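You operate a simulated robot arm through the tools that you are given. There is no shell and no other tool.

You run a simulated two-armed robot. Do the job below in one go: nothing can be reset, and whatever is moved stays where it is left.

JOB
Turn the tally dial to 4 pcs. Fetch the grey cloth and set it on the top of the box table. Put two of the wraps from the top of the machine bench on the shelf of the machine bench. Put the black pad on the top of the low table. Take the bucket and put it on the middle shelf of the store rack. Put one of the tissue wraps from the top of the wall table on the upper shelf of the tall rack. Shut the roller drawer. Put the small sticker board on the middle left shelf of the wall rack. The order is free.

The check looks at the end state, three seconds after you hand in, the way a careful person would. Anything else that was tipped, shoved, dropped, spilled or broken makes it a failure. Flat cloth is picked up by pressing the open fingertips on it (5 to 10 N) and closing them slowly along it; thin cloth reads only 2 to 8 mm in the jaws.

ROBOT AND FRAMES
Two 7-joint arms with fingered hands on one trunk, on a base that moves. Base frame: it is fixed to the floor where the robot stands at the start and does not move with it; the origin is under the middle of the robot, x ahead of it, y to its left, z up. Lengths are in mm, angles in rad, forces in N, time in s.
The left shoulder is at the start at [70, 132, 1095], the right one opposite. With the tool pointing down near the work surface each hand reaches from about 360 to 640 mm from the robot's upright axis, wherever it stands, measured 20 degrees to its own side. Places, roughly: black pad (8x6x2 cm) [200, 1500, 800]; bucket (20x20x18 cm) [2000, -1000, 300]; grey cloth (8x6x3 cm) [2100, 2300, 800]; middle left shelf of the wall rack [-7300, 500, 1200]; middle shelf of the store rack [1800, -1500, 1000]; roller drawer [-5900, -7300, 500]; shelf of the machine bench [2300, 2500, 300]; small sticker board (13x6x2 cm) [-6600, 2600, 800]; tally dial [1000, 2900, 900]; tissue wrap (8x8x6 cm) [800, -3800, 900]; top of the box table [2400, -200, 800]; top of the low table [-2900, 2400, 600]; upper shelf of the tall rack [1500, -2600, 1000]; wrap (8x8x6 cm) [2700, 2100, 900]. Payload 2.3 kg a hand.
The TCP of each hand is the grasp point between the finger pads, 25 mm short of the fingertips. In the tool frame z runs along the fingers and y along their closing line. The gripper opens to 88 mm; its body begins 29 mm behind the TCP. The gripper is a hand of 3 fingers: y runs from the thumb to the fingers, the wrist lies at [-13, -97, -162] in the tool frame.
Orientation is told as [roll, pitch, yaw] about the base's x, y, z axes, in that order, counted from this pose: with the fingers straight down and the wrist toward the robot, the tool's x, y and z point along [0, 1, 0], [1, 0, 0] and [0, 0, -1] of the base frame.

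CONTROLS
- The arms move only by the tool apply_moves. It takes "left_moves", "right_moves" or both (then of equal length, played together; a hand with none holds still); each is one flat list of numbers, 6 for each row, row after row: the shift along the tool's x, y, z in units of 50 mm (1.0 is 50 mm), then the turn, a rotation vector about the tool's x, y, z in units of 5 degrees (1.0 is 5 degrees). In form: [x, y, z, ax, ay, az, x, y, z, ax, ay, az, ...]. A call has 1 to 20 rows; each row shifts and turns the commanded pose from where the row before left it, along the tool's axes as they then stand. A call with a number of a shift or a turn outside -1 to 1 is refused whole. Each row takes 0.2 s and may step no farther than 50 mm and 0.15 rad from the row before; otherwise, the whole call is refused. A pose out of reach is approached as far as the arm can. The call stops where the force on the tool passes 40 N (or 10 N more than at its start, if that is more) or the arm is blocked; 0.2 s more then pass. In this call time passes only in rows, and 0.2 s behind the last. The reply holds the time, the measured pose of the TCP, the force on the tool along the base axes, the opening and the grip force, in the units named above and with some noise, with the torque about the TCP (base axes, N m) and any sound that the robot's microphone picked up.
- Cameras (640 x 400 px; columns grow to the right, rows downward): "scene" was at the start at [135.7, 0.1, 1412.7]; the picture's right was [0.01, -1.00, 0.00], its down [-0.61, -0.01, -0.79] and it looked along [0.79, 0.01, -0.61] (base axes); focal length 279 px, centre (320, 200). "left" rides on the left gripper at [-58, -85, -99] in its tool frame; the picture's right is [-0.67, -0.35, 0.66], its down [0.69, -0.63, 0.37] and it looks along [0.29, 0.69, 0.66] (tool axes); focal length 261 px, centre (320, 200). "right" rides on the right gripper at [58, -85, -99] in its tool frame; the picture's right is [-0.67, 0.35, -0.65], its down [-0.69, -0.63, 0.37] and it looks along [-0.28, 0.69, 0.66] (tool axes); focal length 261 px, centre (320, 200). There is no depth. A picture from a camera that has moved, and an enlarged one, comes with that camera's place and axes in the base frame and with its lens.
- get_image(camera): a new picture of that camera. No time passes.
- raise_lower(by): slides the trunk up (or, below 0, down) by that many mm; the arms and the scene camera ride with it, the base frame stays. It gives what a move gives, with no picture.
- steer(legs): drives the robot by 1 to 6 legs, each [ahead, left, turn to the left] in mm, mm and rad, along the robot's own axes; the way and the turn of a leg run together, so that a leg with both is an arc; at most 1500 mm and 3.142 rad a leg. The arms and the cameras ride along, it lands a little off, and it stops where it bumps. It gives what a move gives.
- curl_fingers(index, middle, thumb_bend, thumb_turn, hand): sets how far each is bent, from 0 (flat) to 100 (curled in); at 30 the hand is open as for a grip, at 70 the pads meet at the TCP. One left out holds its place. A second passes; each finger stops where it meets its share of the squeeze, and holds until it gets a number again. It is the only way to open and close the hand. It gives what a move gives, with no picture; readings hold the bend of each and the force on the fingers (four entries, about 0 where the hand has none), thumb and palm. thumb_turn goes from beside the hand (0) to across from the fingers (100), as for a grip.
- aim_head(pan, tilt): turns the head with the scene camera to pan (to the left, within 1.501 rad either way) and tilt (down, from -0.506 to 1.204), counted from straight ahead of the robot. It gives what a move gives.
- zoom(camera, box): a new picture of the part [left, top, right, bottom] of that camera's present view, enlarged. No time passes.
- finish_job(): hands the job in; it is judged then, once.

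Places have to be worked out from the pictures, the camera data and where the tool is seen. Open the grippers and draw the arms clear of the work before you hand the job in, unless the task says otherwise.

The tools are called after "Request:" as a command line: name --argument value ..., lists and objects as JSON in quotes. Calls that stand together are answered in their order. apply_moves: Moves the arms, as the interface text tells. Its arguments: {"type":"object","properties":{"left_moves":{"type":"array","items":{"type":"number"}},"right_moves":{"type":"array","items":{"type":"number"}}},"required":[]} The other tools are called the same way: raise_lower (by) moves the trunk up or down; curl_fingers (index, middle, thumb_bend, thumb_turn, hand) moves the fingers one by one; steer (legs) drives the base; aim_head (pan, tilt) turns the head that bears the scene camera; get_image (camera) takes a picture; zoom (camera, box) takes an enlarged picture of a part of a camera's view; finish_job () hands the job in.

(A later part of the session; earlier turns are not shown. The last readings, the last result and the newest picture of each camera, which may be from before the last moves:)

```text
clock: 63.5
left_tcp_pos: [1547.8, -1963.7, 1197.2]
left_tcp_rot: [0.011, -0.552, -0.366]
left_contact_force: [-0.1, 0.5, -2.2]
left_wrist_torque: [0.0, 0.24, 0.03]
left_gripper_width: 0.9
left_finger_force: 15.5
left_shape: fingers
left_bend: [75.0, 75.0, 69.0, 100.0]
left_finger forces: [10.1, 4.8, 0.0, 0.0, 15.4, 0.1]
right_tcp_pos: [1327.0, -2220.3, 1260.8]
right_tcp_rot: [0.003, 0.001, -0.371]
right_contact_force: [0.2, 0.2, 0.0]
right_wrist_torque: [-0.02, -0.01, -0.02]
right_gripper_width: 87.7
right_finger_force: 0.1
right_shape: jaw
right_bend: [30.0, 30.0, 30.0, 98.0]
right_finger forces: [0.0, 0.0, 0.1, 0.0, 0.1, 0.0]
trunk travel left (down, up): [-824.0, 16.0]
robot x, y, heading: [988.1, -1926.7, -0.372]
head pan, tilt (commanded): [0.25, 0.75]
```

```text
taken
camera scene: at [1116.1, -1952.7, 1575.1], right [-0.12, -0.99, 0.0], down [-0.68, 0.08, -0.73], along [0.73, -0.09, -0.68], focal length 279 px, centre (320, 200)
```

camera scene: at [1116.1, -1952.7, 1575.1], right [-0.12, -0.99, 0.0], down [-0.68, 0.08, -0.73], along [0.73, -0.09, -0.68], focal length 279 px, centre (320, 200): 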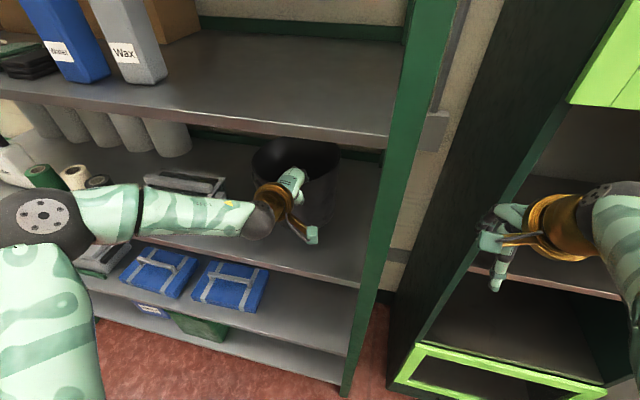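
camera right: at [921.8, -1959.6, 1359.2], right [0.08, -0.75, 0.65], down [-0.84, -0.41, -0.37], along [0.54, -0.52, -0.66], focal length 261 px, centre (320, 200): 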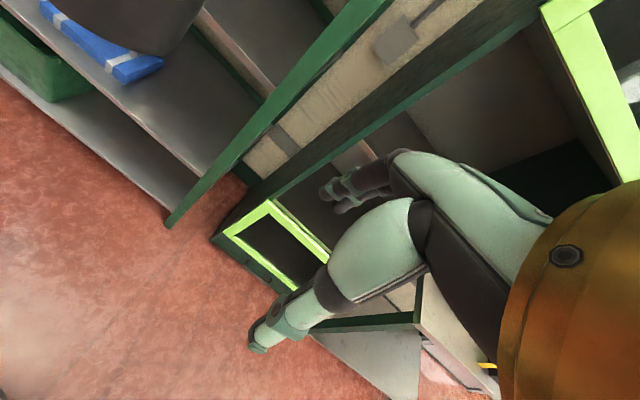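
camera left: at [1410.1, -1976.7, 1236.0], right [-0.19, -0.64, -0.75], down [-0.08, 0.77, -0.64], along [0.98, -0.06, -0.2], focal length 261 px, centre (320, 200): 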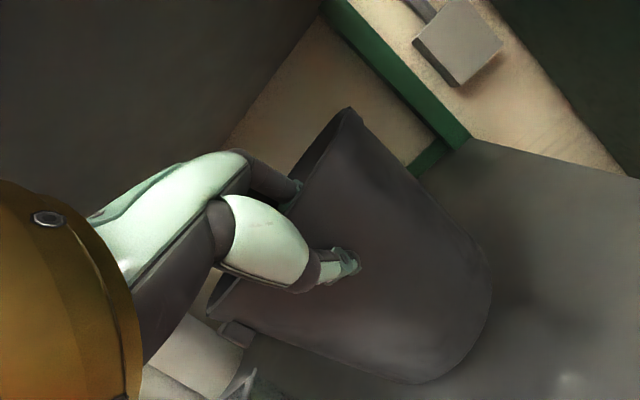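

The readings have settled; the grip is good. I lower the bucket 25 mm with the arm, then continue in small steps watching the force.

Request:
apply_moves --left_moves '[0, -0.131, 0.213, 0, 0, 0, 0, -0.131, 0.213, 0, 0, 0]'

Request:
apply_moves --left_moves '[0, -0.063, 0.102, 0, 0, 0]'

Request:
apply_moves --left_moves '[0, -0.063, 0.102, 0, 0, 0]'

```text
clock: 64.1
left_tcp_pos: [1549.8, -1965.2, 1169.9]
left_tcp_rot: [0.011, -0.55, -0.368]
left_contact_force: [-0.6, -0.6, -2.4]
left_wrist_torque: [-0.02, 0.22, -0.02]
left_gripper_width: 1.2
left_finger_force: 14.8
left_shape: fingers
left_bend: [75.0, 75.0, 69.0, 100.0]
left_finger forces: [9.3, 5.3, 0.0, 0.1, 14.8, 0.0]
right_tcp_pos: [1327.6, -2222.2, 1259.7]
right_tcp_rot: [0.001, 0.0, -0.373]
right_contact_force: [-0.4, 0.3, -0.1]
right_wrist_torque: [0.02, 0.01, 0.01]
right_gripper_width: 87.6
right_finger_force: 0.0
right_shape: jaw
right_bend: [30.0, 30.0, 30.0, 98.0]
right_finger forces: [0.0, 0.0, 0.0, 0.0, 0.0, 0.0]
trunk travel left (down, up): [-824.0, 16.0]
robot x, y, heading: [984.9, -1927.6, -0.373]
head pan, tilt (commanded): [0.25, 0.75]
```

```text
clock: 64.5
left_tcp_pos: [1549.2, -1966.5, 1164.6]
left_tcp_rot: [0.014, -0.549, -0.365]
left_contact_force: [0.4, -0.6, -0.9]
left_wrist_torque: [0.0, 0.23, 0.01]
left_gripper_width: 0.8
left_finger_force: 14.5
left_shape: fingers
left_bend: [75.0, 75.0, 69.0, 100.0]
left_finger forces: [9.3, 5.5, 0.0, 0.0, 14.9, 0.2]
right_tcp_pos: [1327.6, -2223.6, 1258.9]
right_tcp_rot: [0.004, 0.001, -0.373]
right_contact_force: [-0.2, -0.3, -0.4]
right_wrist_torque: [0.01, -0.03, 0.02]
right_gripper_width: 87.5
right_finger_force: 0.0
right_shape: jaw
right_bend: [30.0, 30.0, 30.0, 98.0]
right_finger forces: [0.0, 0.0, 0.1, 0.1, 0.1, 0.0]
trunk travel left (down, up): [-824.0, 16.0]
robot x, y, heading: [986.3, -1927.0, -0.373]
head pan, tilt (commanded): [0.25, 0.75]
```

```text
clock: 64.9
left_tcp_pos: [1549.7, -1964.7, 1157.9]
left_tcp_rot: [0.012, -0.549, -0.365]
left_contact_force: [-0.4, 0.3, -2.5]
left_wrist_torque: [0.0, 0.25, -0.02]
left_gripper_width: 1.0
left_finger_force: 14.8
left_shape: fingers
left_bend: [75.0, 75.0, 69.0, 100.0]
left_finger forces: [9.2, 5.4, 0.1, 0.0, 14.9, 0.0]
right_tcp_pos: [1325.8, -2221.8, 1258.9]
right_tcp_rot: [0.004, 0.002, -0.372]
right_contact_force: [-0.4, 0.0, 0.4]
right_wrist_torque: [0.0, -0.03, -0.01]
right_gripper_width: 87.7
right_finger_force: 0.0
right_shape: jaw
right_bend: [30.0, 30.0, 30.0, 98.0]
right_finger forces: [0.1, 0.0, 0.0, 0.1, 0.1, 0.1]
trunk travel left (down, up): [-824.0, 16.0]
robot x, y, heading: [987.7, -1930.1, -0.375]
head pan, tilt (commanded): [0.25, 0.75]
```

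No contact yet at TCP z=1158. I continue down in 4 mm steps.

Request:
apply_moves --left_moves '[0, -0.042, 0.068, 0, 0, 0]'

Request:
apply_moves --left_moves '[0, -0.042, 0.068, 0, 0, 0]'

Request:
apply_moves --left_moves '[0, -0.042, 0.068, 0, 0, 0]'

Request:
zoom --camera "scene" --box '[200, 110, 400, 285]'

```text
clock: 65.3
left_tcp_pos: [1549.1, -1966.6, 1154.0]
left_tcp_rot: [0.013, -0.551, -0.367]
left_contact_force: [-0.6, 0.6, -2.4]
left_wrist_torque: [0.05, 0.21, 0.03]
left_gripper_width: 1.2
left_finger_force: 14.9
left_shape: fingers
left_bend: [75.0, 75.0, 69.0, 100.0]
left_finger forces: [9.1, 5.2, 0.0, 0.1, 14.7, 0.0]
right_tcp_pos: [1326.9, -2222.8, 1258.9]
right_tcp_rot: [0.001, 0.002, -0.372]
right_contact_force: [-0.1, -0.1, -1.2]
right_wrist_torque: [-0.02, 0.0, 0.0]
right_gripper_width: 87.8
right_finger_force: 0.1
right_shape: jaw
right_bend: [30.0, 30.0, 30.0, 98.0]
right_finger forces: [0.1, 0.0, 0.0, 0.1, 0.0, 0.1]
trunk travel left (down, up): [-824.0, 16.0]
robot x, y, heading: [985.3, -1924.0, -0.375]
head pan, tilt (commanded): [0.25, 0.75]
```

```text
clock: 65.7
left_tcp_pos: [1550.2, -1966.1, 1152.9]
left_tcp_rot: [0.013, -0.55, -0.367]
left_contact_force: [-1.0, -0.8, -1.1]
left_wrist_torque: [0.02, 0.17, -0.02]
left_gripper_width: 0.9
left_finger_force: 13.8
left_shape: fingers
left_bend: [75.0, 75.0, 69.0, 100.0]
left_finger forces: [7.8, 5.9, 0.0, 0.1, 14.2, 0.0]
right_tcp_pos: [1326.6, -2222.6, 1260.4]
right_tcp_rot: [0.004, 0.004, -0.371]
right_contact_force: [-0.6, 0.0, -0.4]
right_wrist_torque: [-0.01, 0.02, -0.02]
right_gripper_width: 87.9
right_finger_force: 0.1
right_shape: jaw
right_bend: [30.0, 30.0, 30.0, 98.0]
right_finger forces: [0.0, 0.0, 0.0, 0.1, 0.0, 0.0]
trunk travel left (down, up): [-824.0, 16.0]
robot x, y, heading: [988.9, -1928.2, -0.372]
head pan, tilt (commanded): [0.25, 0.75]
```

```text
clock: 66.1
left_tcp_pos: [1547.4, -1966.4, 1148.7]
left_tcp_rot: [0.013, -0.553, -0.366]
left_contact_force: [-0.1, 0.0, 2.3]
left_wrist_torque: [0.05, 0.13, 0.0]
left_gripper_width: 0.6
left_finger_force: 14.2
left_shape: fingers
left_bend: [75.0, 75.0, 69.0, 100.0]
left_finger forces: [7.6, 6.3, 0.1, 0.1, 14.1, 0.0]
right_tcp_pos: [1325.3, -2224.5, 1259.3]
right_tcp_rot: [0.004, 0.001, -0.373]
right_contact_force: [0.5, 0.2, 0.1]
right_wrist_torque: [-0.01, 0.0, 0.01]
right_gripper_width: 87.9
right_finger_force: 0.0
right_shape: jaw
right_bend: [30.0, 30.0, 30.0, 98.0]
right_finger forces: [0.1, 0.0, 0.0, 0.0, 0.0, 0.0]
trunk travel left (down, up): [-824.0, 16.0]
robot x, y, heading: [985.6, -1928.7, -0.371]
head pan, tilt (commanded): [0.25, 0.75]
```

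```text
2.29 times, centred on (300, 198) of scene
camera zoom: at [1114.5, -1956.5, 1575.3], right [-0.12, -0.99, 0.0], down [-0.68, 0.08, -0.73], along [0.73, -0.09, -0.68], focal length 639 px, centre (366, 206)
```

zoom: 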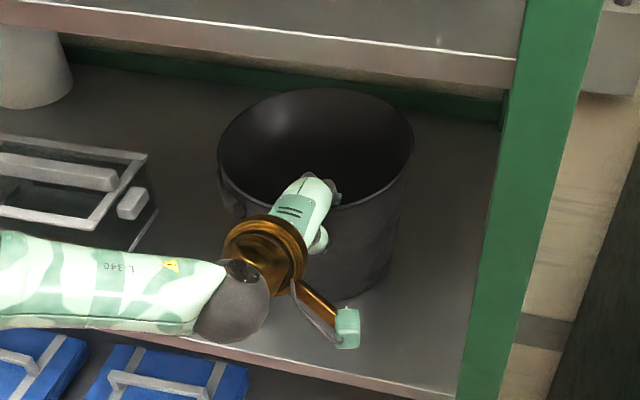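

Contact: the shelf now carries the bucket (force went from -2.4 to +2.3 N). I ease the fingers open a little first so the bucket settles softly.

Request:
curl_fingers --hand "left" --index 66 --middle 66 --thumb_bend 66

Request:
curl_fingers --hand "left" --index 45 --middle 45 --thumb_bend 45

Request:
zoom --camera "scene" --box '[200, 110, 400, 285]'

Request:
get_image --camera "left"

```text
clock: 67.1
left_tcp_pos: [1548.5, -1964.4, 1148.0]
left_tcp_rot: [0.013, -0.553, -0.368]
left_contact_force: [0.8, 0.9, 2.5]
left_wrist_torque: [-0.01, 0.07, 0.01]
left_gripper_width: 9.1
left_finger_force: 1.8
left_shape: fingers
left_bend: [65.0, 66.0, 65.0, 100.0]
left_finger forces: [2.5, 0.0, 0.0, 0.1, 1.4, 0.0]
right_tcp_pos: [1325.0, -2221.6, 1260.3]
right_tcp_rot: [0.004, 0.003, -0.372]
right_contact_force: [1.6, 0.8, -0.1]
right_wrist_torque: [-0.01, 0.01, -0.02]
right_gripper_width: 87.7
right_finger_force: 0.1
right_shape: jaw
right_bend: [30.0, 30.0, 30.0, 98.0]
right_finger forces: [0.0, 0.0, 0.0, 0.0, 0.0, 0.0]
trunk travel left (down, up): [-824.0, 16.0]
robot x, y, heading: [982.7, -1927.2, -0.372]
head pan, tilt (commanded): [0.25, 0.75]
```

```text
clock: 68.1
left_tcp_pos: [1549.7, -1965.3, 1147.6]
left_tcp_rot: [0.017, -0.55, -0.366]
left_contact_force: [0.5, 0.1, -0.1]
left_wrist_torque: [0.03, 0.0, 0.0]
left_gripper_width: 52.1
left_finger_force: 0.1
left_shape: fingers
left_bend: [45.0, 45.0, 45.0, 99.0]
left_finger forces: [0.0, 0.1, 0.1, 0.0, 0.1, 0.0]
right_tcp_pos: [1325.6, -2222.9, 1259.8]
right_tcp_rot: [0.002, 0.002, -0.371]
right_contact_force: [0.2, -0.3, 0.3]
right_wrist_torque: [0.0, 0.0, 0.02]
right_gripper_width: 87.5
right_finger_force: 0.1
right_shape: jaw
right_bend: [30.0, 30.0, 30.0, 98.0]
right_finger forces: [0.0, 0.0, 0.0, 0.0, 0.1, 0.0]
trunk travel left (down, up): [-824.0, 16.0]
robot x, y, heading: [989.8, -1926.0, -0.376]
head pan, tilt (commanded): [0.25, 0.75]
```

```text
2.29 times, centred on (300, 198) of scene
camera zoom: at [1115.9, -1955.8, 1575.1], right [-0.12, -0.99, 0.0], down [-0.68, 0.08, -0.73], along [0.73, -0.09, -0.68], focal length 639 px, centre (366, 206)
```

zoom: 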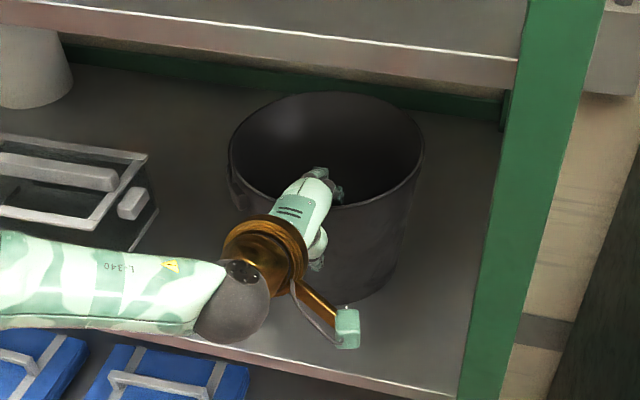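

```text
taken
camera left: at [1410.4, -1978.2, 1187.0], right [-0.19, -0.64, -0.75], down [-0.08, 0.77, -0.63], along [0.98, -0.06, -0.2], focal length 261 px, centre (320, 200)
```

left: 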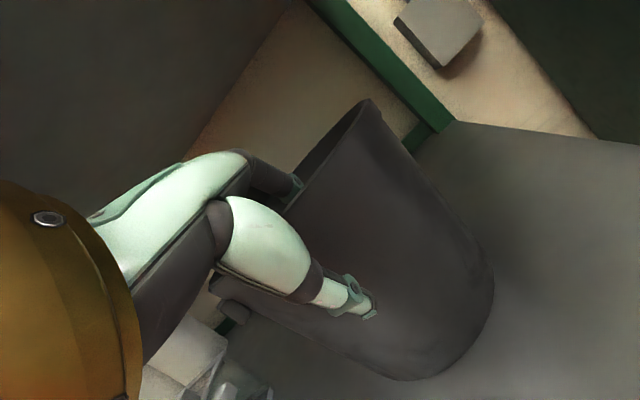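

The bucket stands free and level on the middle shelf. I lift the hand 60 mm straight up out of it and back the robot off.

Request:
apply_moves --left_moves '[0, 0.314, -0.51, 0, 0, 0, 0, 0.314, -0.51, 0, 0, 0]'

Request:
steer --legs '[[-350, 0, 0]]'

Request:
get_image --camera "scene"

```text
clock: 68.7
left_tcp_pos: [1546.6, -1965.7, 1208.1]
left_tcp_rot: [0.013, -0.552, -0.366]
left_contact_force: [-0.5, -1.2, 0.0]
left_wrist_torque: [0.0, -0.01, -0.02]
left_gripper_width: 51.7
left_finger_force: 0.1
left_shape: fingers
left_bend: [45.0, 45.0, 45.0, 99.0]
left_finger forces: [0.0, 0.1, 0.0, 0.0, 0.1, 0.0]
right_tcp_pos: [1324.6, -2223.2, 1259.1]
right_tcp_rot: [0.003, 0.002, -0.371]
right_contact_force: [1.2, -0.1, -0.5]
right_wrist_torque: [-0.01, -0.02, -0.02]
right_gripper_width: 87.7
right_finger_force: 0.1
right_shape: jaw
right_bend: [30.0, 30.0, 30.0, 98.0]
right_finger forces: [0.0, 0.1, 0.0, 0.1, 0.0, 0.0]
trunk travel left (down, up): [-824.0, 16.0]
robot x, y, heading: [987.9, -1927.9, -0.372]
head pan, tilt (commanded): [0.25, 0.75]
```

```text
clock: 71.0
left_tcp_pos: [1220.2, -1838.9, 1207.2]
left_tcp_rot: [0.012, -0.55, -0.369]
left_contact_force: [-0.5, -0.2, 0.2]
left_wrist_torque: [0.0, -0.03, 0.0]
left_gripper_width: 52.3
left_finger_force: 0.1
left_shape: fingers
left_bend: [45.0, 45.0, 45.0, 99.0]
left_finger forces: [0.1, 0.0, 0.0, 0.0, 0.1, 0.0]
right_tcp_pos: [996.2, -2096.1, 1259.2]
right_tcp_rot: [0.003, 0.003, -0.375]
right_contact_force: [-0.6, 0.3, -0.5]
right_wrist_torque: [-0.01, 0.02, 0.01]
right_gripper_width: 87.7
right_finger_force: 0.0
right_shape: jaw
right_bend: [30.0, 30.0, 30.0, 98.0]
right_finger forces: [0.0, 0.0, 0.1, 0.0, 0.0, 0.0]
trunk travel left (down, up): [-824.0, 16.0]
robot x, y, heading: [654.2, -1797.2, -0.376]
head pan, tilt (commanded): [0.25, 0.75]
```

```text
taken
camera scene: at [787.8, -1827.8, 1574.8], right [-0.13, -0.99, 0.0], down [-0.68, 0.09, -0.73], along [0.72, -0.09, -0.68], focal length 279 px, centre (320, 200)
```

scene: 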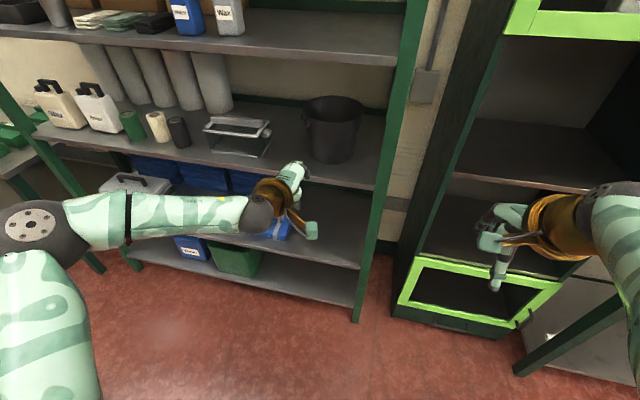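

The bucket stands well on the middle shelf. Next is the tissue wrap: I look to the right at the tall rack and the wall table.

Request:
aim_head --pan -0.5 --tilt 0.45

Request:
get_image --camera "scene"

Request:
aim_head --pan -1.2 --tilt 0.35

Request:
get_image --camera "scene"

```text
clock: 72.1
left_tcp_pos: [1217.5, -1838.2, 1207.1]
left_tcp_rot: [0.012, -0.551, -0.372]
left_contact_force: [-0.5, -1.2, -0.1]
left_wrist_torque: [0.0, 0.02, 0.03]
left_gripper_width: 52.1
left_finger_force: 0.0
left_shape: fingers
left_bend: [45.0, 45.0, 45.0, 99.0]
left_finger forces: [0.0, 0.0, 0.0, 0.0, 0.1, 0.0]
right_tcp_pos: [995.2, -2094.6, 1258.8]
right_tcp_rot: [0.004, 0.002, -0.373]
right_contact_force: [-0.6, 0.3, 0.1]
right_wrist_torque: [-0.01, -0.02, -0.05]
right_gripper_width: 87.5
right_finger_force: 0.1
right_shape: jaw
right_bend: [30.0, 30.0, 30.0, 98.0]
right_finger forces: [0.0, 0.0, 0.1, 0.1, 0.1, 0.1]
trunk travel left (down, up): [-824.0, 16.0]
robot x, y, heading: [658.2, -1795.8, -0.376]
head pan, tilt (commanded): [-0.499, 0.45]
```

```text
taken
camera scene: at [761.5, -1886.6, 1601.5], right [-0.77, -0.64, 0.0], down [-0.28, 0.33, -0.9], along [0.58, -0.69, -0.44], focal length 279 px, centre (320, 200)
```

scene: 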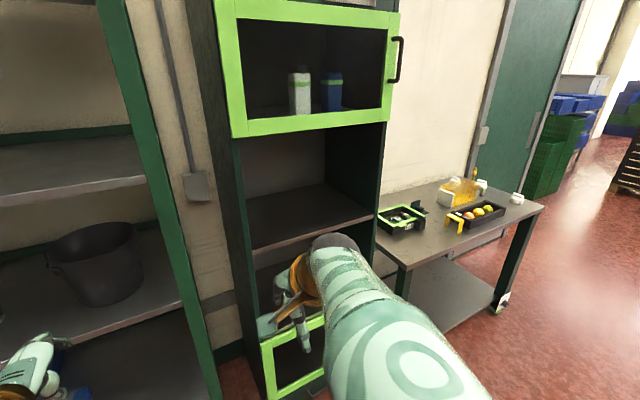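

```text
clock: 73.2
left_tcp_pos: [1216.6, -1838.8, 1208.4]
left_tcp_rot: [0.014, -0.552, -0.369]
left_contact_force: [0.6, -0.6, 0.2]
left_wrist_torque: [-0.04, 0.02, 0.03]
left_gripper_width: 52.2
left_finger_force: 0.0
left_shape: fingers
left_bend: [45.0, 45.0, 45.0, 99.0]
left_finger forces: [0.1, 0.1, 0.0, 0.0, 0.0, 0.1]
right_tcp_pos: [993.2, -2094.6, 1260.1]
right_tcp_rot: [0.003, 0.0, -0.374]
right_contact_force: [0.7, 0.0, 0.2]
right_wrist_torque: [0.02, -0.02, 0.0]
right_gripper_width: 88.1
right_finger_force: 0.0
right_shape: jaw
right_bend: [30.0, 30.0, 30.0, 98.0]
right_finger forces: [0.0, 0.0, 0.0, 0.0, 0.0, 0.0]
trunk travel left (down, up): [-824.0, 16.0]
robot x, y, heading: [658.5, -1796.0, -0.374]
head pan, tilt (commanded): [-1.201, 0.351]
```

```text
taken
camera scene: at [702.0, -1909.2, 1610.8], right [-1.0, 0.0, 0.0], down [0.0, 0.34, -0.94], along [0.0, -0.94, -0.34], focal length 279 px, centre (320, 200)
```

scene: 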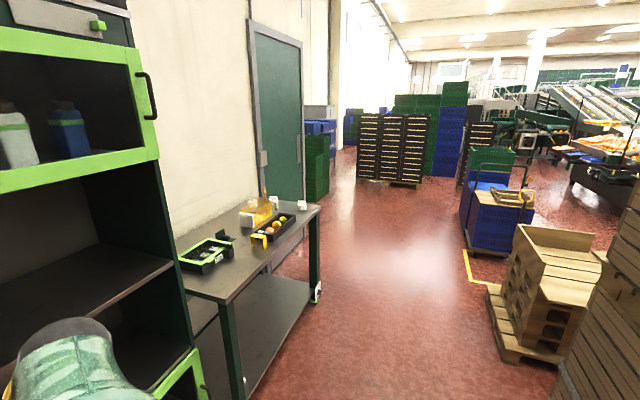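

The wall table stands past the tall rack; I zoom in on the things on it to find the tissue wraps.

Request:
zoom --camera "scene" --box '[170, 170, 330, 270]'

Request:
aim_head --pan -0.7 --tilt 0.35

Request:
get_image --camera "scene"

```text
4.00 times, centred on (250, 220) of scene
camera zoom: at [702.0, -1909.2, 1610.8], right [-1.0, 0.0, 0.0], down [0.0, 0.34, -0.94], along [0.0, -0.94, -0.34], focal length 1118 px, centre (600, 120)
```

zoom: 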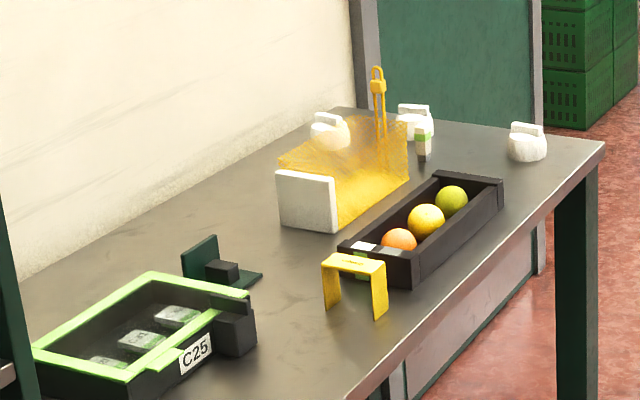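

```text
clock: 74.1
left_tcp_pos: [1216.5, -1838.9, 1207.8]
left_tcp_rot: [0.012, -0.55, -0.372]
left_contact_force: [0.6, 0.5, 0.2]
left_wrist_torque: [0.01, -0.01, 0.01]
left_gripper_width: 51.9
left_finger_force: 0.0
left_shape: fingers
left_bend: [45.0, 45.0, 45.0, 99.0]
left_finger forces: [0.1, 0.0, 0.0, 0.0, 0.1, 0.1]
right_tcp_pos: [992.3, -2094.8, 1261.1]
right_tcp_rot: [0.004, 0.002, -0.375]
right_contact_force: [-0.2, -0.2, 0.2]
right_wrist_torque: [-0.05, -0.02, -0.01]
right_gripper_width: 87.5
right_finger_force: 0.1
right_shape: jaw
right_bend: [30.0, 30.0, 30.0, 98.0]
right_finger forces: [0.0, 0.0, 0.0, 0.0, 0.0, 0.0]
trunk travel left (down, up): [-824.0, 16.0]
robot x, y, heading: [656.0, -1797.2, -0.375]
head pan, tilt (commanded): [-0.7, 0.351]
```

```text
taken
camera scene: at [746.6, -1898.1, 1610.8], right [-0.88, -0.47, 0.0], down [-0.16, 0.3, -0.94], along [0.45, -0.83, -0.34], focal length 279 px, centre (320, 200)
```

scene: 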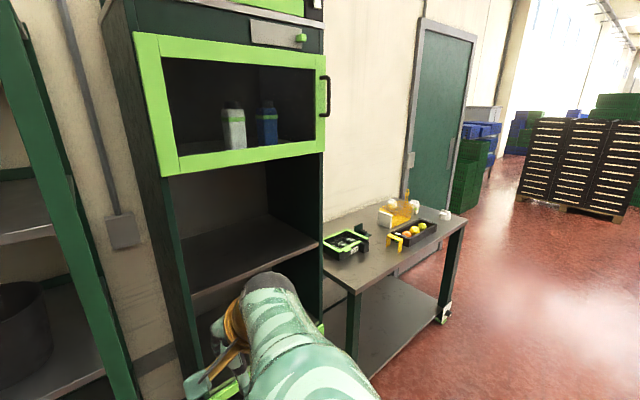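

The tissue wraps are the three small white packs at the table's far end; the nearest one to the aisle is at about [832,-3762]. I strafe right along the wall past the tall rack, keeping clear of the pallet stacks behind, and stop in front of that end of the table.

Request:
steer --legs '[[120, 0, 0], [0, -800, 0], [0, -800, 0], [120, 0, 0]]'

Request:
aim_head --pan -0.2 --tilt 0.7

Request:
get_image --camera "scene"

```text
clock: 84.0
left_tcp_pos: [865.7, -3400.8, 1209.4]
left_tcp_rot: [0.013, -0.556, -0.356]
left_contact_force: [-0.4, -0.8, 0.5]
left_wrist_torque: [0.02, 0.01, 0.01]
left_gripper_width: 52.1
left_finger_force: 0.2
left_shape: fingers
left_bend: [45.0, 45.0, 45.0, 99.0]
left_finger forces: [0.1, 0.0, 0.1, 0.0, 0.0, 0.0]
right_tcp_pos: [646.8, -3659.1, 1260.1]
right_tcp_rot: [0.003, -0.001, -0.361]
right_contact_force: [-0.2, -0.3, -0.4]
right_wrist_torque: [0.03, 0.0, 0.01]
right_gripper_width: 87.8
right_finger_force: 0.1
right_shape: jaw
right_bend: [30.0, 30.0, 30.0, 98.0]
right_finger forces: [0.0, 0.1, 0.0, 0.0, 0.0, 0.0]
trunk travel left (down, up): [-824.0, 16.0]
robot x, y, heading: [307.7, -3367.8, -0.363]
head pan, tilt (commanded): [-0.7, 0.351]
```

```text
clock: 84.9
left_tcp_pos: [870.3, -3402.5, 1206.4]
left_tcp_rot: [0.013, -0.55, -0.355]
left_contact_force: [0.2, -0.9, -0.5]
left_wrist_torque: [-0.03, 0.01, 0.0]
left_gripper_width: 52.1
left_finger_force: 0.0
left_shape: fingers
left_bend: [45.0, 45.0, 45.0, 99.0]
left_finger forces: [0.0, 0.0, 0.0, 0.0, 0.0, 0.0]
right_tcp_pos: [650.6, -3660.2, 1258.5]
right_tcp_rot: [0.003, 0.002, -0.36]
right_contact_force: [0.0, 0.6, -0.5]
right_wrist_torque: [0.01, 0.02, -0.02]
right_gripper_width: 87.6
right_finger_force: 0.0
right_shape: jaw
right_bend: [30.0, 30.0, 30.0, 98.0]
right_finger forces: [0.1, 0.0, 0.0, 0.1, 0.0, 0.0]
trunk travel left (down, up): [-824.0, 16.0]
robot x, y, heading: [307.7, -3370.4, -0.358]
head pan, tilt (commanded): [-0.201, 0.7]
```

```text
taken
camera scene: at [427.9, -3432.2, 1579.3], right [-0.53, -0.85, 0.0], down [-0.55, 0.34, -0.76], along [0.65, -0.41, -0.64], focal length 279 px, centre (320, 200)
```

scene: 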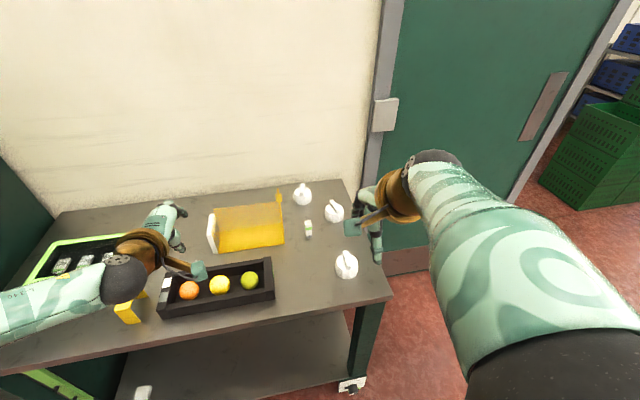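

Three white tissue wraps stand at the right end of the table; the nearest is at about [808,-3761]. I zoom in to see its shape and orientation.

Request:
zoom --camera "scene" --box '[270, 170, 430, 300]'

Request:
get_image --camera "right"

```text
3.08 times, centred on (350, 235) of scene
camera zoom: at [427.9, -3432.2, 1579.3], right [-0.53, -0.85, 0.0], down [-0.55, 0.34, -0.76], along [0.65, -0.41, -0.64], focal length 860 px, centre (228, 92)
```

zoom: 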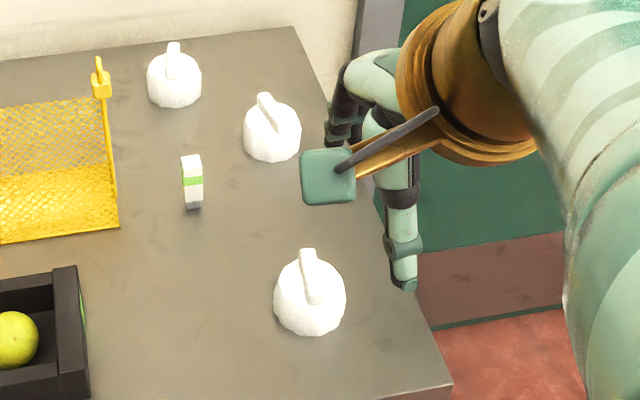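

```text
taken
camera right: at [592.1, -3576.3, 1359.4], right [0.09, -0.75, 0.65], down [-0.83, -0.42, -0.37], along [0.55, -0.51, -0.66], focal length 261 px, centre (320, 200)
```

right: 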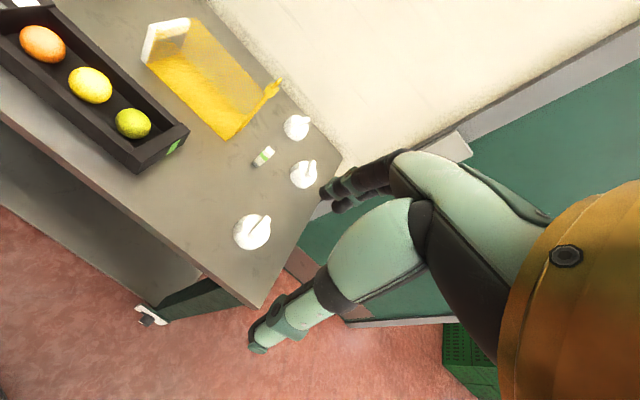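

Triangulating from both cameras gives the table top at z≈815 and the nearest wrap at about [840,-3791]; its fin runs at about -0.47 rad. I turn the right hand 84° so its closing line crosses the fin, and draw the left hand back, up and upright, all in free air.

Request:
apply_moves --left_moves '[0, -0.075, -0.927, 0, 0, 0, 0, -0.075, -0.927, 0, 0, 0, 0, -0.075, -0.927, 0, 0, 0, 0, -0.075, -0.927, 0, 0, 0, 0, 0, 0, 1, 0, 0, 0, 0, 0, 1, 0, 0, 0, 0, 0, 1, 0, 0, 0, 0, 0, 1, 0, 0, 0, 0, 0, 1, 0, 0, 0, 0, 0, 1, 0, 0, 0, 0, 0, 0, 0, 0, 0, 0, 0, 0, 0, 0, 0, 0, 0, 0, 0, 0, 0, 0, 0, 0, 0, 0, 0, 0, 0, 0, 0, 0, 0, 0, 0, 0, 0, 0, 0, 0, 0, 0, 0, 0]' --right_moves '[0, 0, 0, 0, 0, -1, 0, 0, 0, 0, 0, -1, 0, 0, 0, 0, 0, -1, 0, 0, 0, 0, 0, -1, 0, 0, 0, 0, 0, -1, 0, 0, 0, 0, 0, -1, 0, 0, 0, 0, 0, -1, 0, 0, 0, 0, 0, -1, 0, 0, 0, 0, 0, -1, 0, 0, 0, 0, 0, -1, 0, 0, 0, 0, 0, -1, 0, 0, 0, 0, 0, -1, 0, 0, 0, 0, 0, -1, 0, 0, 0, 0, 0, -1, 0, 0, 0, 0, 0, -1, 0, 0, 0, 0, 0, -1, 0, 0, 0, 0, 0, -0.74]'

Request:
get_image --camera "scene"

```text
clock: 88.5
left_tcp_pos: [765.3, -3365.4, 1357.3]
left_tcp_rot: [0.01, -0.028, -0.347]
left_contact_force: [-0.8, 0.5, 0.1]
left_wrist_torque: [-0.02, 0.0, -0.01]
left_gripper_width: 52.1
left_finger_force: 0.0
left_shape: fingers
left_bend: [45.0, 45.0, 45.0, 99.0]
left_finger forces: [0.1, 0.0, 0.0, 0.1, 0.0, 0.1]
right_tcp_pos: [650.3, -3660.7, 1260.3]
right_tcp_rot: [0.001, -0.003, 1.101]
right_contact_force: [0.1, 0.5, 0.0]
right_wrist_torque: [0.0, 0.01, -0.01]
right_gripper_width: 87.8
right_finger_force: 0.0
right_shape: jaw
right_bend: [30.0, 30.0, 30.0, 98.0]
right_finger forces: [0.0, 0.0, 0.1, 0.0, 0.1, 0.0]
trunk travel left (down, up): [-824.0, 16.0]
robot x, y, heading: [306.2, -3367.2, -0.364]
head pan, tilt (commanded): [-0.201, 0.7]
```

```text
taken
camera scene: at [427.2, -3432.0, 1579.3], right [-0.53, -0.85, 0.0], down [-0.55, 0.34, -0.76], along [0.65, -0.41, -0.64], focal length 279 px, centre (320, 200)
```

scene: 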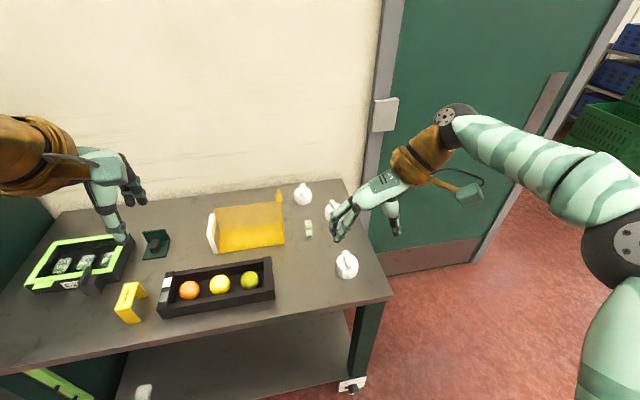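

The right hand turned without trouble. I drive 120 mm ahead and lower the trunk by 250, bringing the right hand to about z=1010, still well above the table things.

Request:
steer --legs '[[120, 0, 0]]'

Request:
raise_lower --by -250

Request:
aim_head --pan -0.3 --tilt 0.8

Request:
get_image --camera "scene"

Request:
get_image --camera "right"

```text
clock: 89.7
left_tcp_pos: [872.7, -3406.2, 1358.8]
left_tcp_rot: [0.01, -0.034, -0.349]
left_contact_force: [0.8, 0.0, -0.1]
left_wrist_torque: [0.03, -0.02, 0.01]
left_gripper_width: 52.4
left_finger_force: 0.0
left_shape: fingers
left_bend: [45.0, 45.0, 45.0, 99.0]
left_finger forces: [0.0, 0.0, 0.1, 0.0, 0.0, 0.0]
right_tcp_pos: [755.5, -3700.5, 1261.8]
right_tcp_rot: [-0.001, -0.004, 1.099]
right_contact_force: [0.5, -0.6, 0.5]
right_wrist_torque: [-0.02, 0.01, 0.0]
right_gripper_width: 87.7
right_finger_force: 0.1
right_shape: jaw
right_bend: [30.0, 30.0, 30.0, 98.0]
right_finger forces: [0.0, 0.0, 0.0, 0.0, 0.1, 0.0]
trunk travel left (down, up): [-824.0, 16.0]
robot x, y, heading: [420.3, -3408.3, -0.362]
head pan, tilt (commanded): [-0.201, 0.7]
```

```text
clock: 92.3
left_tcp_pos: [877.5, -3407.6, 1107.8]
left_tcp_rot: [0.01, -0.027, -0.349]
left_contact_force: [-1.0, -0.2, -0.2]
left_wrist_torque: [0.01, -0.03, -0.01]
left_gripper_width: 52.1
left_finger_force: 0.1
left_shape: fingers
left_bend: [45.0, 45.0, 45.0, 99.0]
left_finger forces: [0.0, 0.1, 0.0, 0.1, 0.1, 0.0]
right_tcp_pos: [761.2, -3702.3, 1010.0]
right_tcp_rot: [0.003, -0.004, 1.099]
right_contact_force: [-1.0, -0.3, -0.4]
right_wrist_torque: [-0.01, 0.01, -0.01]
right_gripper_width: 87.9
right_finger_force: 0.1
right_shape: jaw
right_bend: [30.0, 30.0, 30.0, 98.0]
right_finger forces: [0.0, 0.0, 0.0, 0.0, 0.0, 0.0]
trunk travel left (down, up): [-574.0, 266.0]
robot x, y, heading: [418.8, -3410.2, -0.36]
head pan, tilt (commanded): [-0.201, 0.7]
```

```text
clock: 93.0
left_tcp_pos: [877.0, -3407.1, 1107.5]
left_tcp_rot: [0.01, -0.028, -0.348]
left_contact_force: [-0.5, 0.6, 0.9]
left_wrist_torque: [0.01, 0.0, 0.04]
left_gripper_width: 52.0
left_finger_force: 0.0
left_shape: fingers
left_bend: [45.0, 45.0, 45.0, 99.0]
left_finger forces: [0.0, 0.0, 0.1, 0.0, 0.1, 0.0]
right_tcp_pos: [761.4, -3702.2, 1009.7]
right_tcp_rot: [0.003, -0.002, 1.101]
right_contact_force: [-0.5, 1.2, 0.0]
right_wrist_torque: [0.02, 0.02, 0.0]
right_gripper_width: 87.9
right_finger_force: 0.0
right_shape: jaw
right_bend: [30.0, 30.0, 30.0, 98.0]
right_finger forces: [0.0, 0.0, 0.0, 0.0, 0.0, 0.1]
trunk travel left (down, up): [-574.0, 266.0]
robot x, y, heading: [416.1, -3409.0, -0.364]
head pan, tilt (commanded): [-0.3, 0.799]
```

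```text
taken
camera scene: at [529.5, -3478.0, 1321.2], right [-0.61, -0.79, 0.0], down [-0.57, 0.44, -0.7], along [0.55, -0.43, -0.72], focal length 279 px, centre (320, 200)
```

scene: 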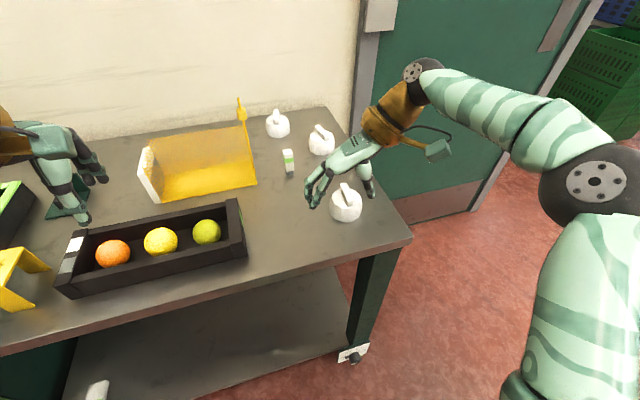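

```text
taken
camera right: at [671.1, -3751.5, 1109.3], right [0.76, 0.0, 0.66], down [0.33, -0.87, -0.37], along [0.57, 0.49, -0.66], focal length 261 px, centre (320, 200)
```

right: 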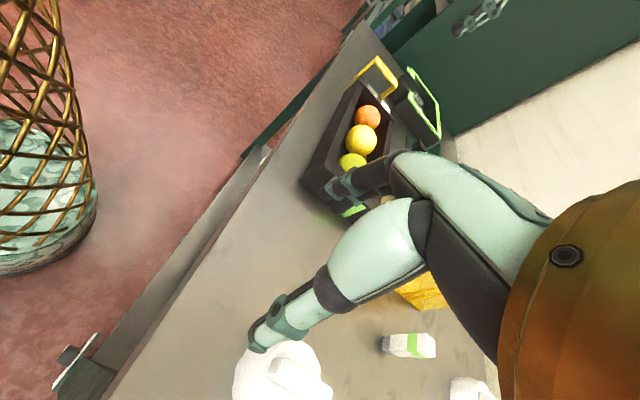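

The hand hovers near the wrap. I zoom on the wrap to refine its place and the fin's direction.

Request:
zoom --camera "scene" --box '[280, 130, 420, 240]'

Request:
zoom --camera "right" --box '[180, 280, 380, 400]'

```text
3.64 times, centred on (350, 185) of scene
camera zoom: at [529.5, -3478.0, 1321.2], right [-0.61, -0.79, 0.0], down [-0.57, 0.44, -0.7], along [0.55, -0.43, -0.72], focal length 1016 px, centre (211, 254)
```

zoom: 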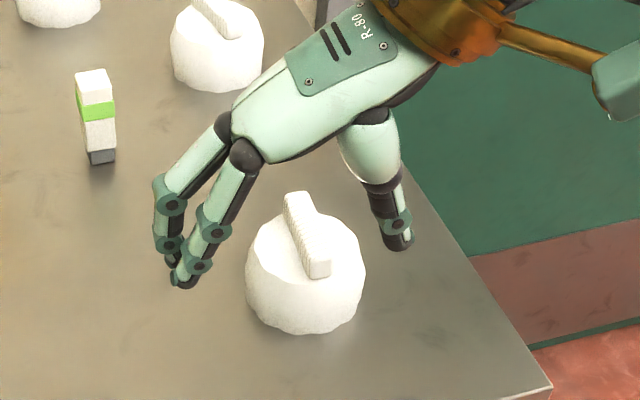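

```text
3.20 times, centred on (280, 340) of right
camera zoom: at [671.1, -3751.5, 1109.3], right [0.76, 0.0, 0.66], down [0.33, -0.87, -0.37], along [0.57, 0.49, -0.66], focal length 834 px, centre (448, -248)
```

zoom: 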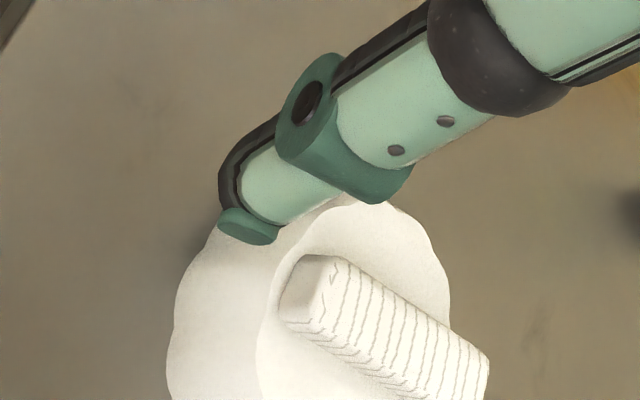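

The pack is a round bundle with a ridge bar on top; triangulating the bar from both cameras puts its top centre at about [820,-3774,916], so the table top is near z≈856. I'll grasp the round body with a wider opening, so I move over it and spread the fingers first.

Request:
apply_moves --right_moves '[-0.848, -0.374, 0, 0, 0, 0, -0.848, -0.374, 0, 0, 0, 0]'

Request:
curl_fingers --hand "right" --index 15 --middle 15 --thumb_bend 15

Request:
get_image --camera "right"

Request:
zoom --camera "scene" --box '[280, 130, 420, 240]'

```text
clock: 93.6
left_tcp_pos: [876.9, -3407.7, 1107.2]
left_tcp_rot: [0.012, -0.026, -0.349]
left_contact_force: [-0.8, 1.4, 0.6]
left_wrist_torque: [0.01, -0.03, -0.01]
left_gripper_width: 52.0
left_finger_force: 0.1
left_shape: fingers
left_bend: [45.0, 45.0, 45.0, 99.0]
left_finger forces: [0.0, 0.1, 0.1, 0.0, 0.0, 0.0]
right_tcp_pos: [793.9, -3749.8, 1006.3]
right_tcp_rot: [0.003, -0.004, 1.102]
right_contact_force: [-0.2, 0.4, 0.5]
right_wrist_torque: [0.02, -0.02, 0.0]
right_gripper_width: 87.8
right_finger_force: 0.2
right_shape: jaw
right_bend: [30.0, 30.0, 30.0, 98.0]
right_finger forces: [0.0, 0.0, 0.0, 0.0, 0.1, 0.0]
right hand out of reach, approached as far as the arm can: row 2
trunk travel left (down, up): [-574.0, 266.0]
robot x, y, heading: [415.0, -3408.7, -0.36]
head pan, tilt (commanded): [-0.3, 0.799]
```

```text
clock: 94.6
left_tcp_pos: [876.8, -3407.2, 1107.9]
left_tcp_rot: [0.011, -0.027, -0.35]
left_contact_force: [-0.2, -0.5, -0.1]
left_wrist_torque: [-0.02, 0.02, -0.03]
left_gripper_width: 52.3
left_finger_force: 0.1
left_shape: fingers
left_bend: [45.0, 45.0, 45.0, 99.0]
left_finger forces: [0.1, 0.0, 0.1, 0.0, 0.0, 0.0]
right_tcp_pos: [794.6, -3751.1, 1006.6]
right_tcp_rot: [0.0, -0.002, 1.1]
right_contact_force: [0.2, 0.0, 0.9]
right_wrist_torque: [-0.01, -0.01, 0.01]
right_gripper_width: 112.1
right_finger_force: 0.0
right_shape: fingers
right_bend: [15.0, 15.0, 15.0, 98.0]
right_finger forces: [0.1, 0.0, 0.1, 0.0, 0.0, 0.0]
trunk travel left (down, up): [-574.0, 266.0]
robot x, y, heading: [421.2, -3410.0, -0.359]
head pan, tilt (commanded): [-0.3, 0.799]
```

```text
taken
camera right: at [704.4, -3799.7, 1105.3], right [0.76, 0.0, 0.66], down [0.33, -0.87, -0.37], along [0.57, 0.49, -0.66], focal length 261 px, centre (320, 200)
```

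right: 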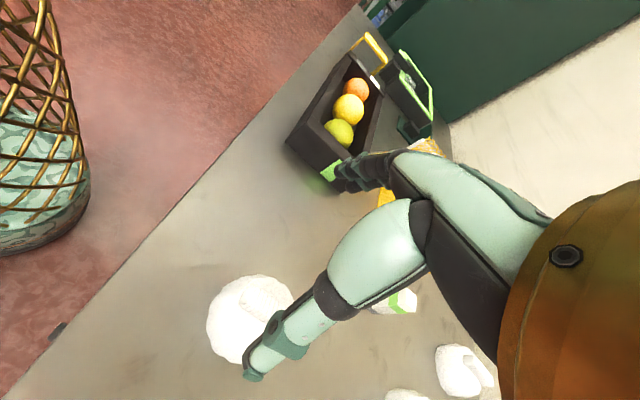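

```text
3.64 times, centred on (350, 185) of scene
camera zoom: at [529.7, -3478.1, 1321.1], right [-0.61, -0.79, 0.0], down [-0.57, 0.44, -0.7], along [0.55, -0.43, -0.72], focal length 1016 px, centre (211, 254)
```

zoom: 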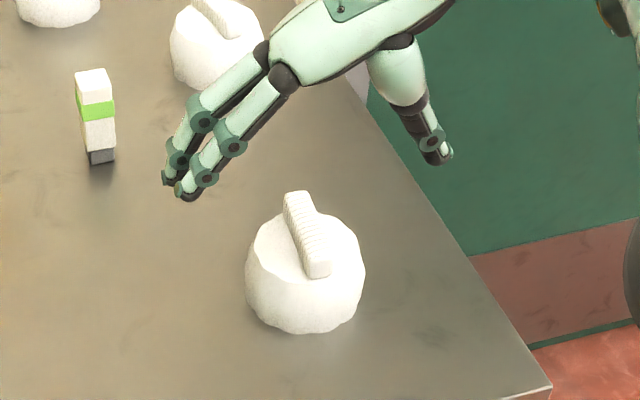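

The arm is at its reach limit 35 mm short, with the fingers now spread to 112 mm. I roll the base 55 mm ahead and 12 mm to the right instead.

Request:
steer --legs '[[55, -12, 0]]'

Request:
zoom --camera "scene" --box '[280, 130, 420, 240]'

Request:
get_image --camera "right"

```text
clock: 95.5
left_tcp_pos: [921.4, -3437.2, 1107.9]
left_tcp_rot: [0.011, -0.03, -0.352]
left_contact_force: [-0.7, 0.1, 0.7]
left_wrist_torque: [0.04, 0.0, -0.05]
left_gripper_width: 52.0
left_finger_force: 0.0
left_shape: fingers
left_bend: [45.0, 45.0, 45.0, 99.0]
left_finger forces: [0.1, 0.1, 0.1, 0.0, 0.0, 0.0]
right_tcp_pos: [838.9, -3780.3, 1007.2]
right_tcp_rot: [-0.002, -0.005, 1.1]
right_contact_force: [-0.5, 1.0, 0.0]
right_wrist_torque: [0.01, 0.01, -0.01]
right_gripper_width: 112.1
right_finger_force: 0.0
right_shape: fingers
right_bend: [15.0, 15.0, 15.0, 98.0]
right_finger forces: [0.2, 0.0, 0.0, 0.1, 0.0, 0.0]
trunk travel left (down, up): [-574.0, 266.0]
robot x, y, heading: [464.6, -3439.2, -0.359]
head pan, tilt (commanded): [-0.3, 0.799]
```

```text
3.64 times, centred on (350, 185) of scene
camera zoom: at [574.0, -3506.4, 1321.5], right [-0.61, -0.79, 0.0], down [-0.56, 0.44, -0.7], along [0.55, -0.43, -0.72], focal length 1016 px, centre (211, 254)
```

zoom: 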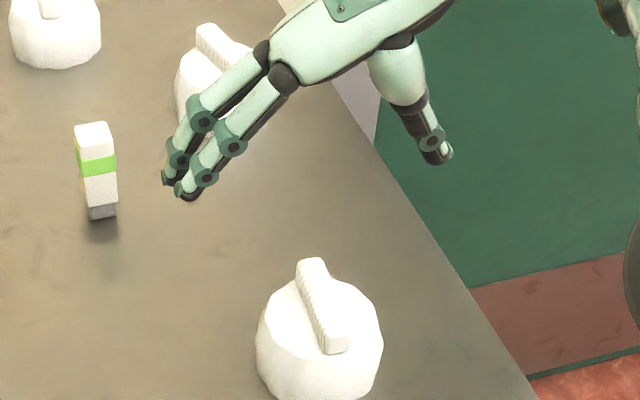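

```text
taken
camera right: at [749.0, -3828.5, 1106.6], right [0.75, 0.0, 0.66], down [0.33, -0.87, -0.37], along [0.57, 0.49, -0.66], focal length 261 px, centre (320, 200)
```

right: 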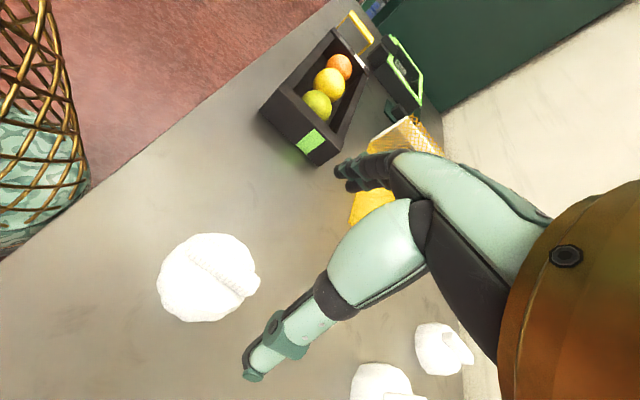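

The bar computes to about [818,-3774] again, so I shift the hand 21 mm back over it, then lower the trunk 85 mm so the spread fingers come down around the pack.

Request:
apply_moves --right_moves '[0.43, -0.08, 0, 0, 0, 0]'

Request:
raise_lower --by -70

Request:
zoom --camera "scene" --box '[260, 130, 420, 255]'

Request:
get_image --camera "right"

```text
clock: 95.9
left_tcp_pos: [920.8, -3437.8, 1109.5]
left_tcp_rot: [0.013, -0.032, -0.35]
left_contact_force: [-0.8, -0.6, 0.3]
left_wrist_torque: [0.02, -0.04, -0.01]
left_gripper_width: 52.1
left_finger_force: 0.0
left_shape: fingers
left_bend: [45.0, 45.0, 45.0, 99.0]
left_finger forces: [0.0, 0.1, 0.0, 0.1, 0.1, 0.1]
right_tcp_pos: [816.6, -3774.8, 1007.0]
right_tcp_rot: [-0.004, -0.004, 1.098]
right_contact_force: [-0.9, -0.4, -0.3]
right_wrist_torque: [-0.02, -0.03, -0.03]
right_gripper_width: 112.1
right_finger_force: 0.1
right_shape: fingers
right_bend: [15.0, 15.0, 15.0, 98.0]
right_finger forces: [0.1, 0.0, 0.0, 0.0, 0.1, 0.0]
trunk travel left (down, up): [-574.0, 266.0]
robot x, y, heading: [465.9, -3436.5, -0.363]
head pan, tilt (commanded): [-0.3, 0.799]
```

```text
clock: 97.0
left_tcp_pos: [924.7, -3436.8, 1038.1]
left_tcp_rot: [0.009, -0.027, -0.351]
left_contact_force: [0.6, -1.3, -0.9]
left_wrist_torque: [0.01, 0.04, 0.0]
left_gripper_width: 51.9
left_finger_force: 0.2
left_shape: fingers
left_bend: [45.0, 45.0, 45.0, 99.0]
left_finger forces: [0.1, 0.1, 0.0, 0.1, 0.0, 0.0]
right_tcp_pos: [820.3, -3774.7, 936.7]
right_tcp_rot: [0.003, -0.003, 1.099]
right_contact_force: [0.1, -0.8, -0.5]
right_wrist_torque: [-0.02, 0.02, 0.0]
right_gripper_width: 111.9
right_finger_force: 0.0
right_shape: fingers
right_bend: [15.0, 15.0, 15.0, 98.0]
right_finger forces: [0.0, 0.0, 0.1, 0.0, 0.0, 0.0]
trunk travel left (down, up): [-504.0, 336.0]
robot x, y, heading: [468.2, -3437.7, -0.364]
head pan, tilt (commanded): [-0.3, 0.799]
```

```text
3.20 times, centred on (340, 192) of scene
camera zoom: at [576.2, -3508.2, 1251.1], right [-0.61, -0.79, 0.0], down [-0.57, 0.44, -0.7], along [0.55, -0.43, -0.72], focal length 894 px, centre (256, 224)
```

zoom: 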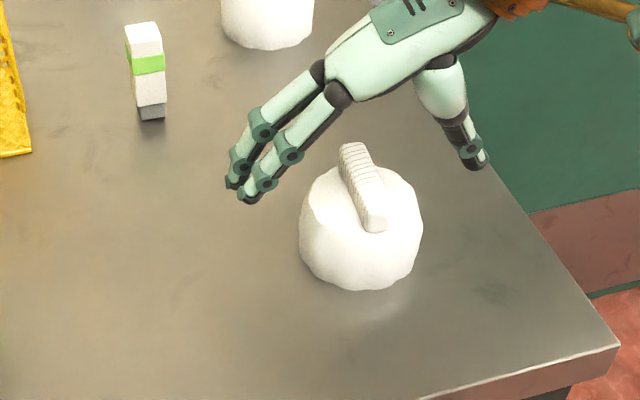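

```text
taken
camera right: at [729.7, -3823.2, 1035.5], right [0.75, 0.0, 0.66], down [0.32, -0.87, -0.37], along [0.57, 0.49, -0.66], focal length 261 px, centre (320, 200)
```

right: 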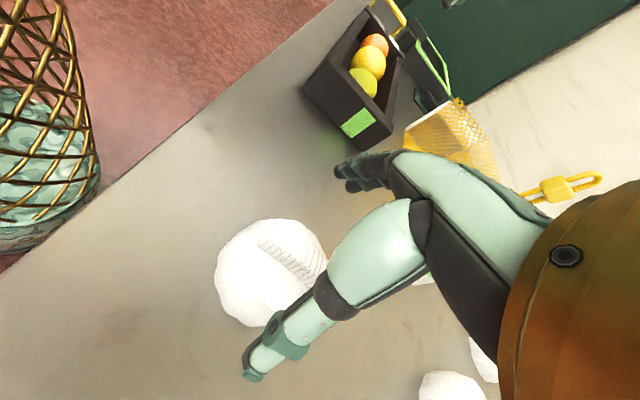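

Both cameras now put the bar top at about [823,-3775,905], right under the TCP. I lower the trunk 35 mm more so the fingers surround the pack, and check.

Request:
raise_lower --by -35

Request:
zoom --camera "scene" --box '[260, 130, 420, 255]'

Request:
get_image --camera "right"

```text
clock: 97.8
left_tcp_pos: [923.8, -3438.3, 1003.3]
left_tcp_rot: [0.011, -0.026, -0.351]
left_contact_force: [0.3, -0.1, 0.4]
left_wrist_torque: [0.0, 0.0, 0.0]
left_gripper_width: 52.2
left_finger_force: 0.0
left_shape: fingers
left_bend: [45.0, 45.0, 45.0, 99.0]
left_finger forces: [0.0, 0.1, 0.1, 0.1, 0.0, 0.1]
right_tcp_pos: [820.7, -3775.3, 900.5]
right_tcp_rot: [0.001, -0.004, 1.099]
right_contact_force: [-0.1, -0.2, 0.2]
right_wrist_torque: [0.0, 0.0, 0.0]
right_gripper_width: 112.2
right_finger_force: 0.0
right_shape: fingers
right_bend: [15.0, 15.0, 15.0, 98.0]
right_finger forces: [0.0, 0.0, 0.0, 0.0, 0.0, 0.1]
trunk travel left (down, up): [-469.0, 371.0]
robot x, y, heading: [464.4, -3436.7, -0.36]
head pan, tilt (commanded): [-0.3, 0.799]
```

```text
3.20 times, centred on (340, 192) of scene
camera zoom: at [576.3, -3508.2, 1216.1], right [-0.61, -0.79, 0.0], down [-0.57, 0.44, -0.7], along [0.55, -0.43, -0.72], focal length 894 px, centre (256, 224)
```

zoom: 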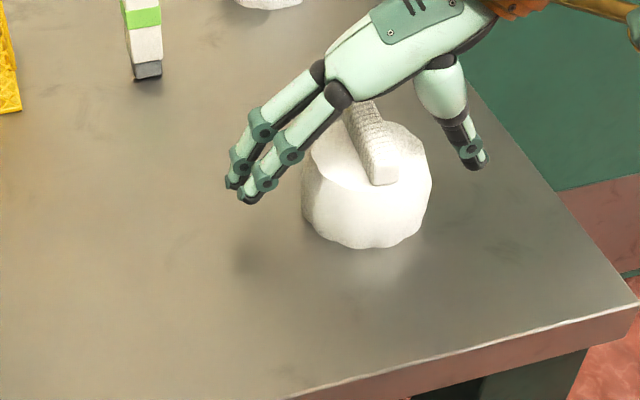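

```text
taken
camera right: at [729.8, -3823.2, 1000.5], right [0.75, 0.0, 0.66], down [0.32, -0.87, -0.37], along [0.57, 0.49, -0.66], focal length 261 px, centre (320, 200)
```

right: 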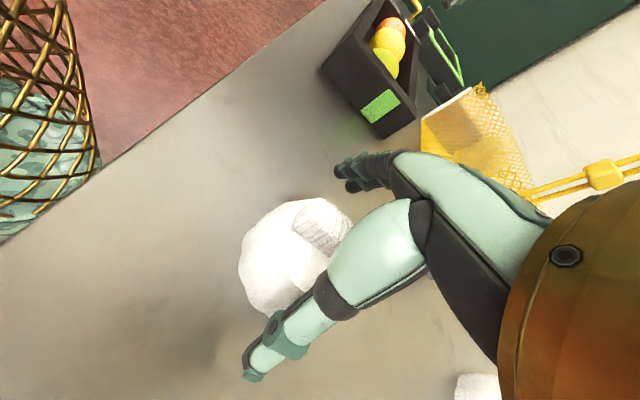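

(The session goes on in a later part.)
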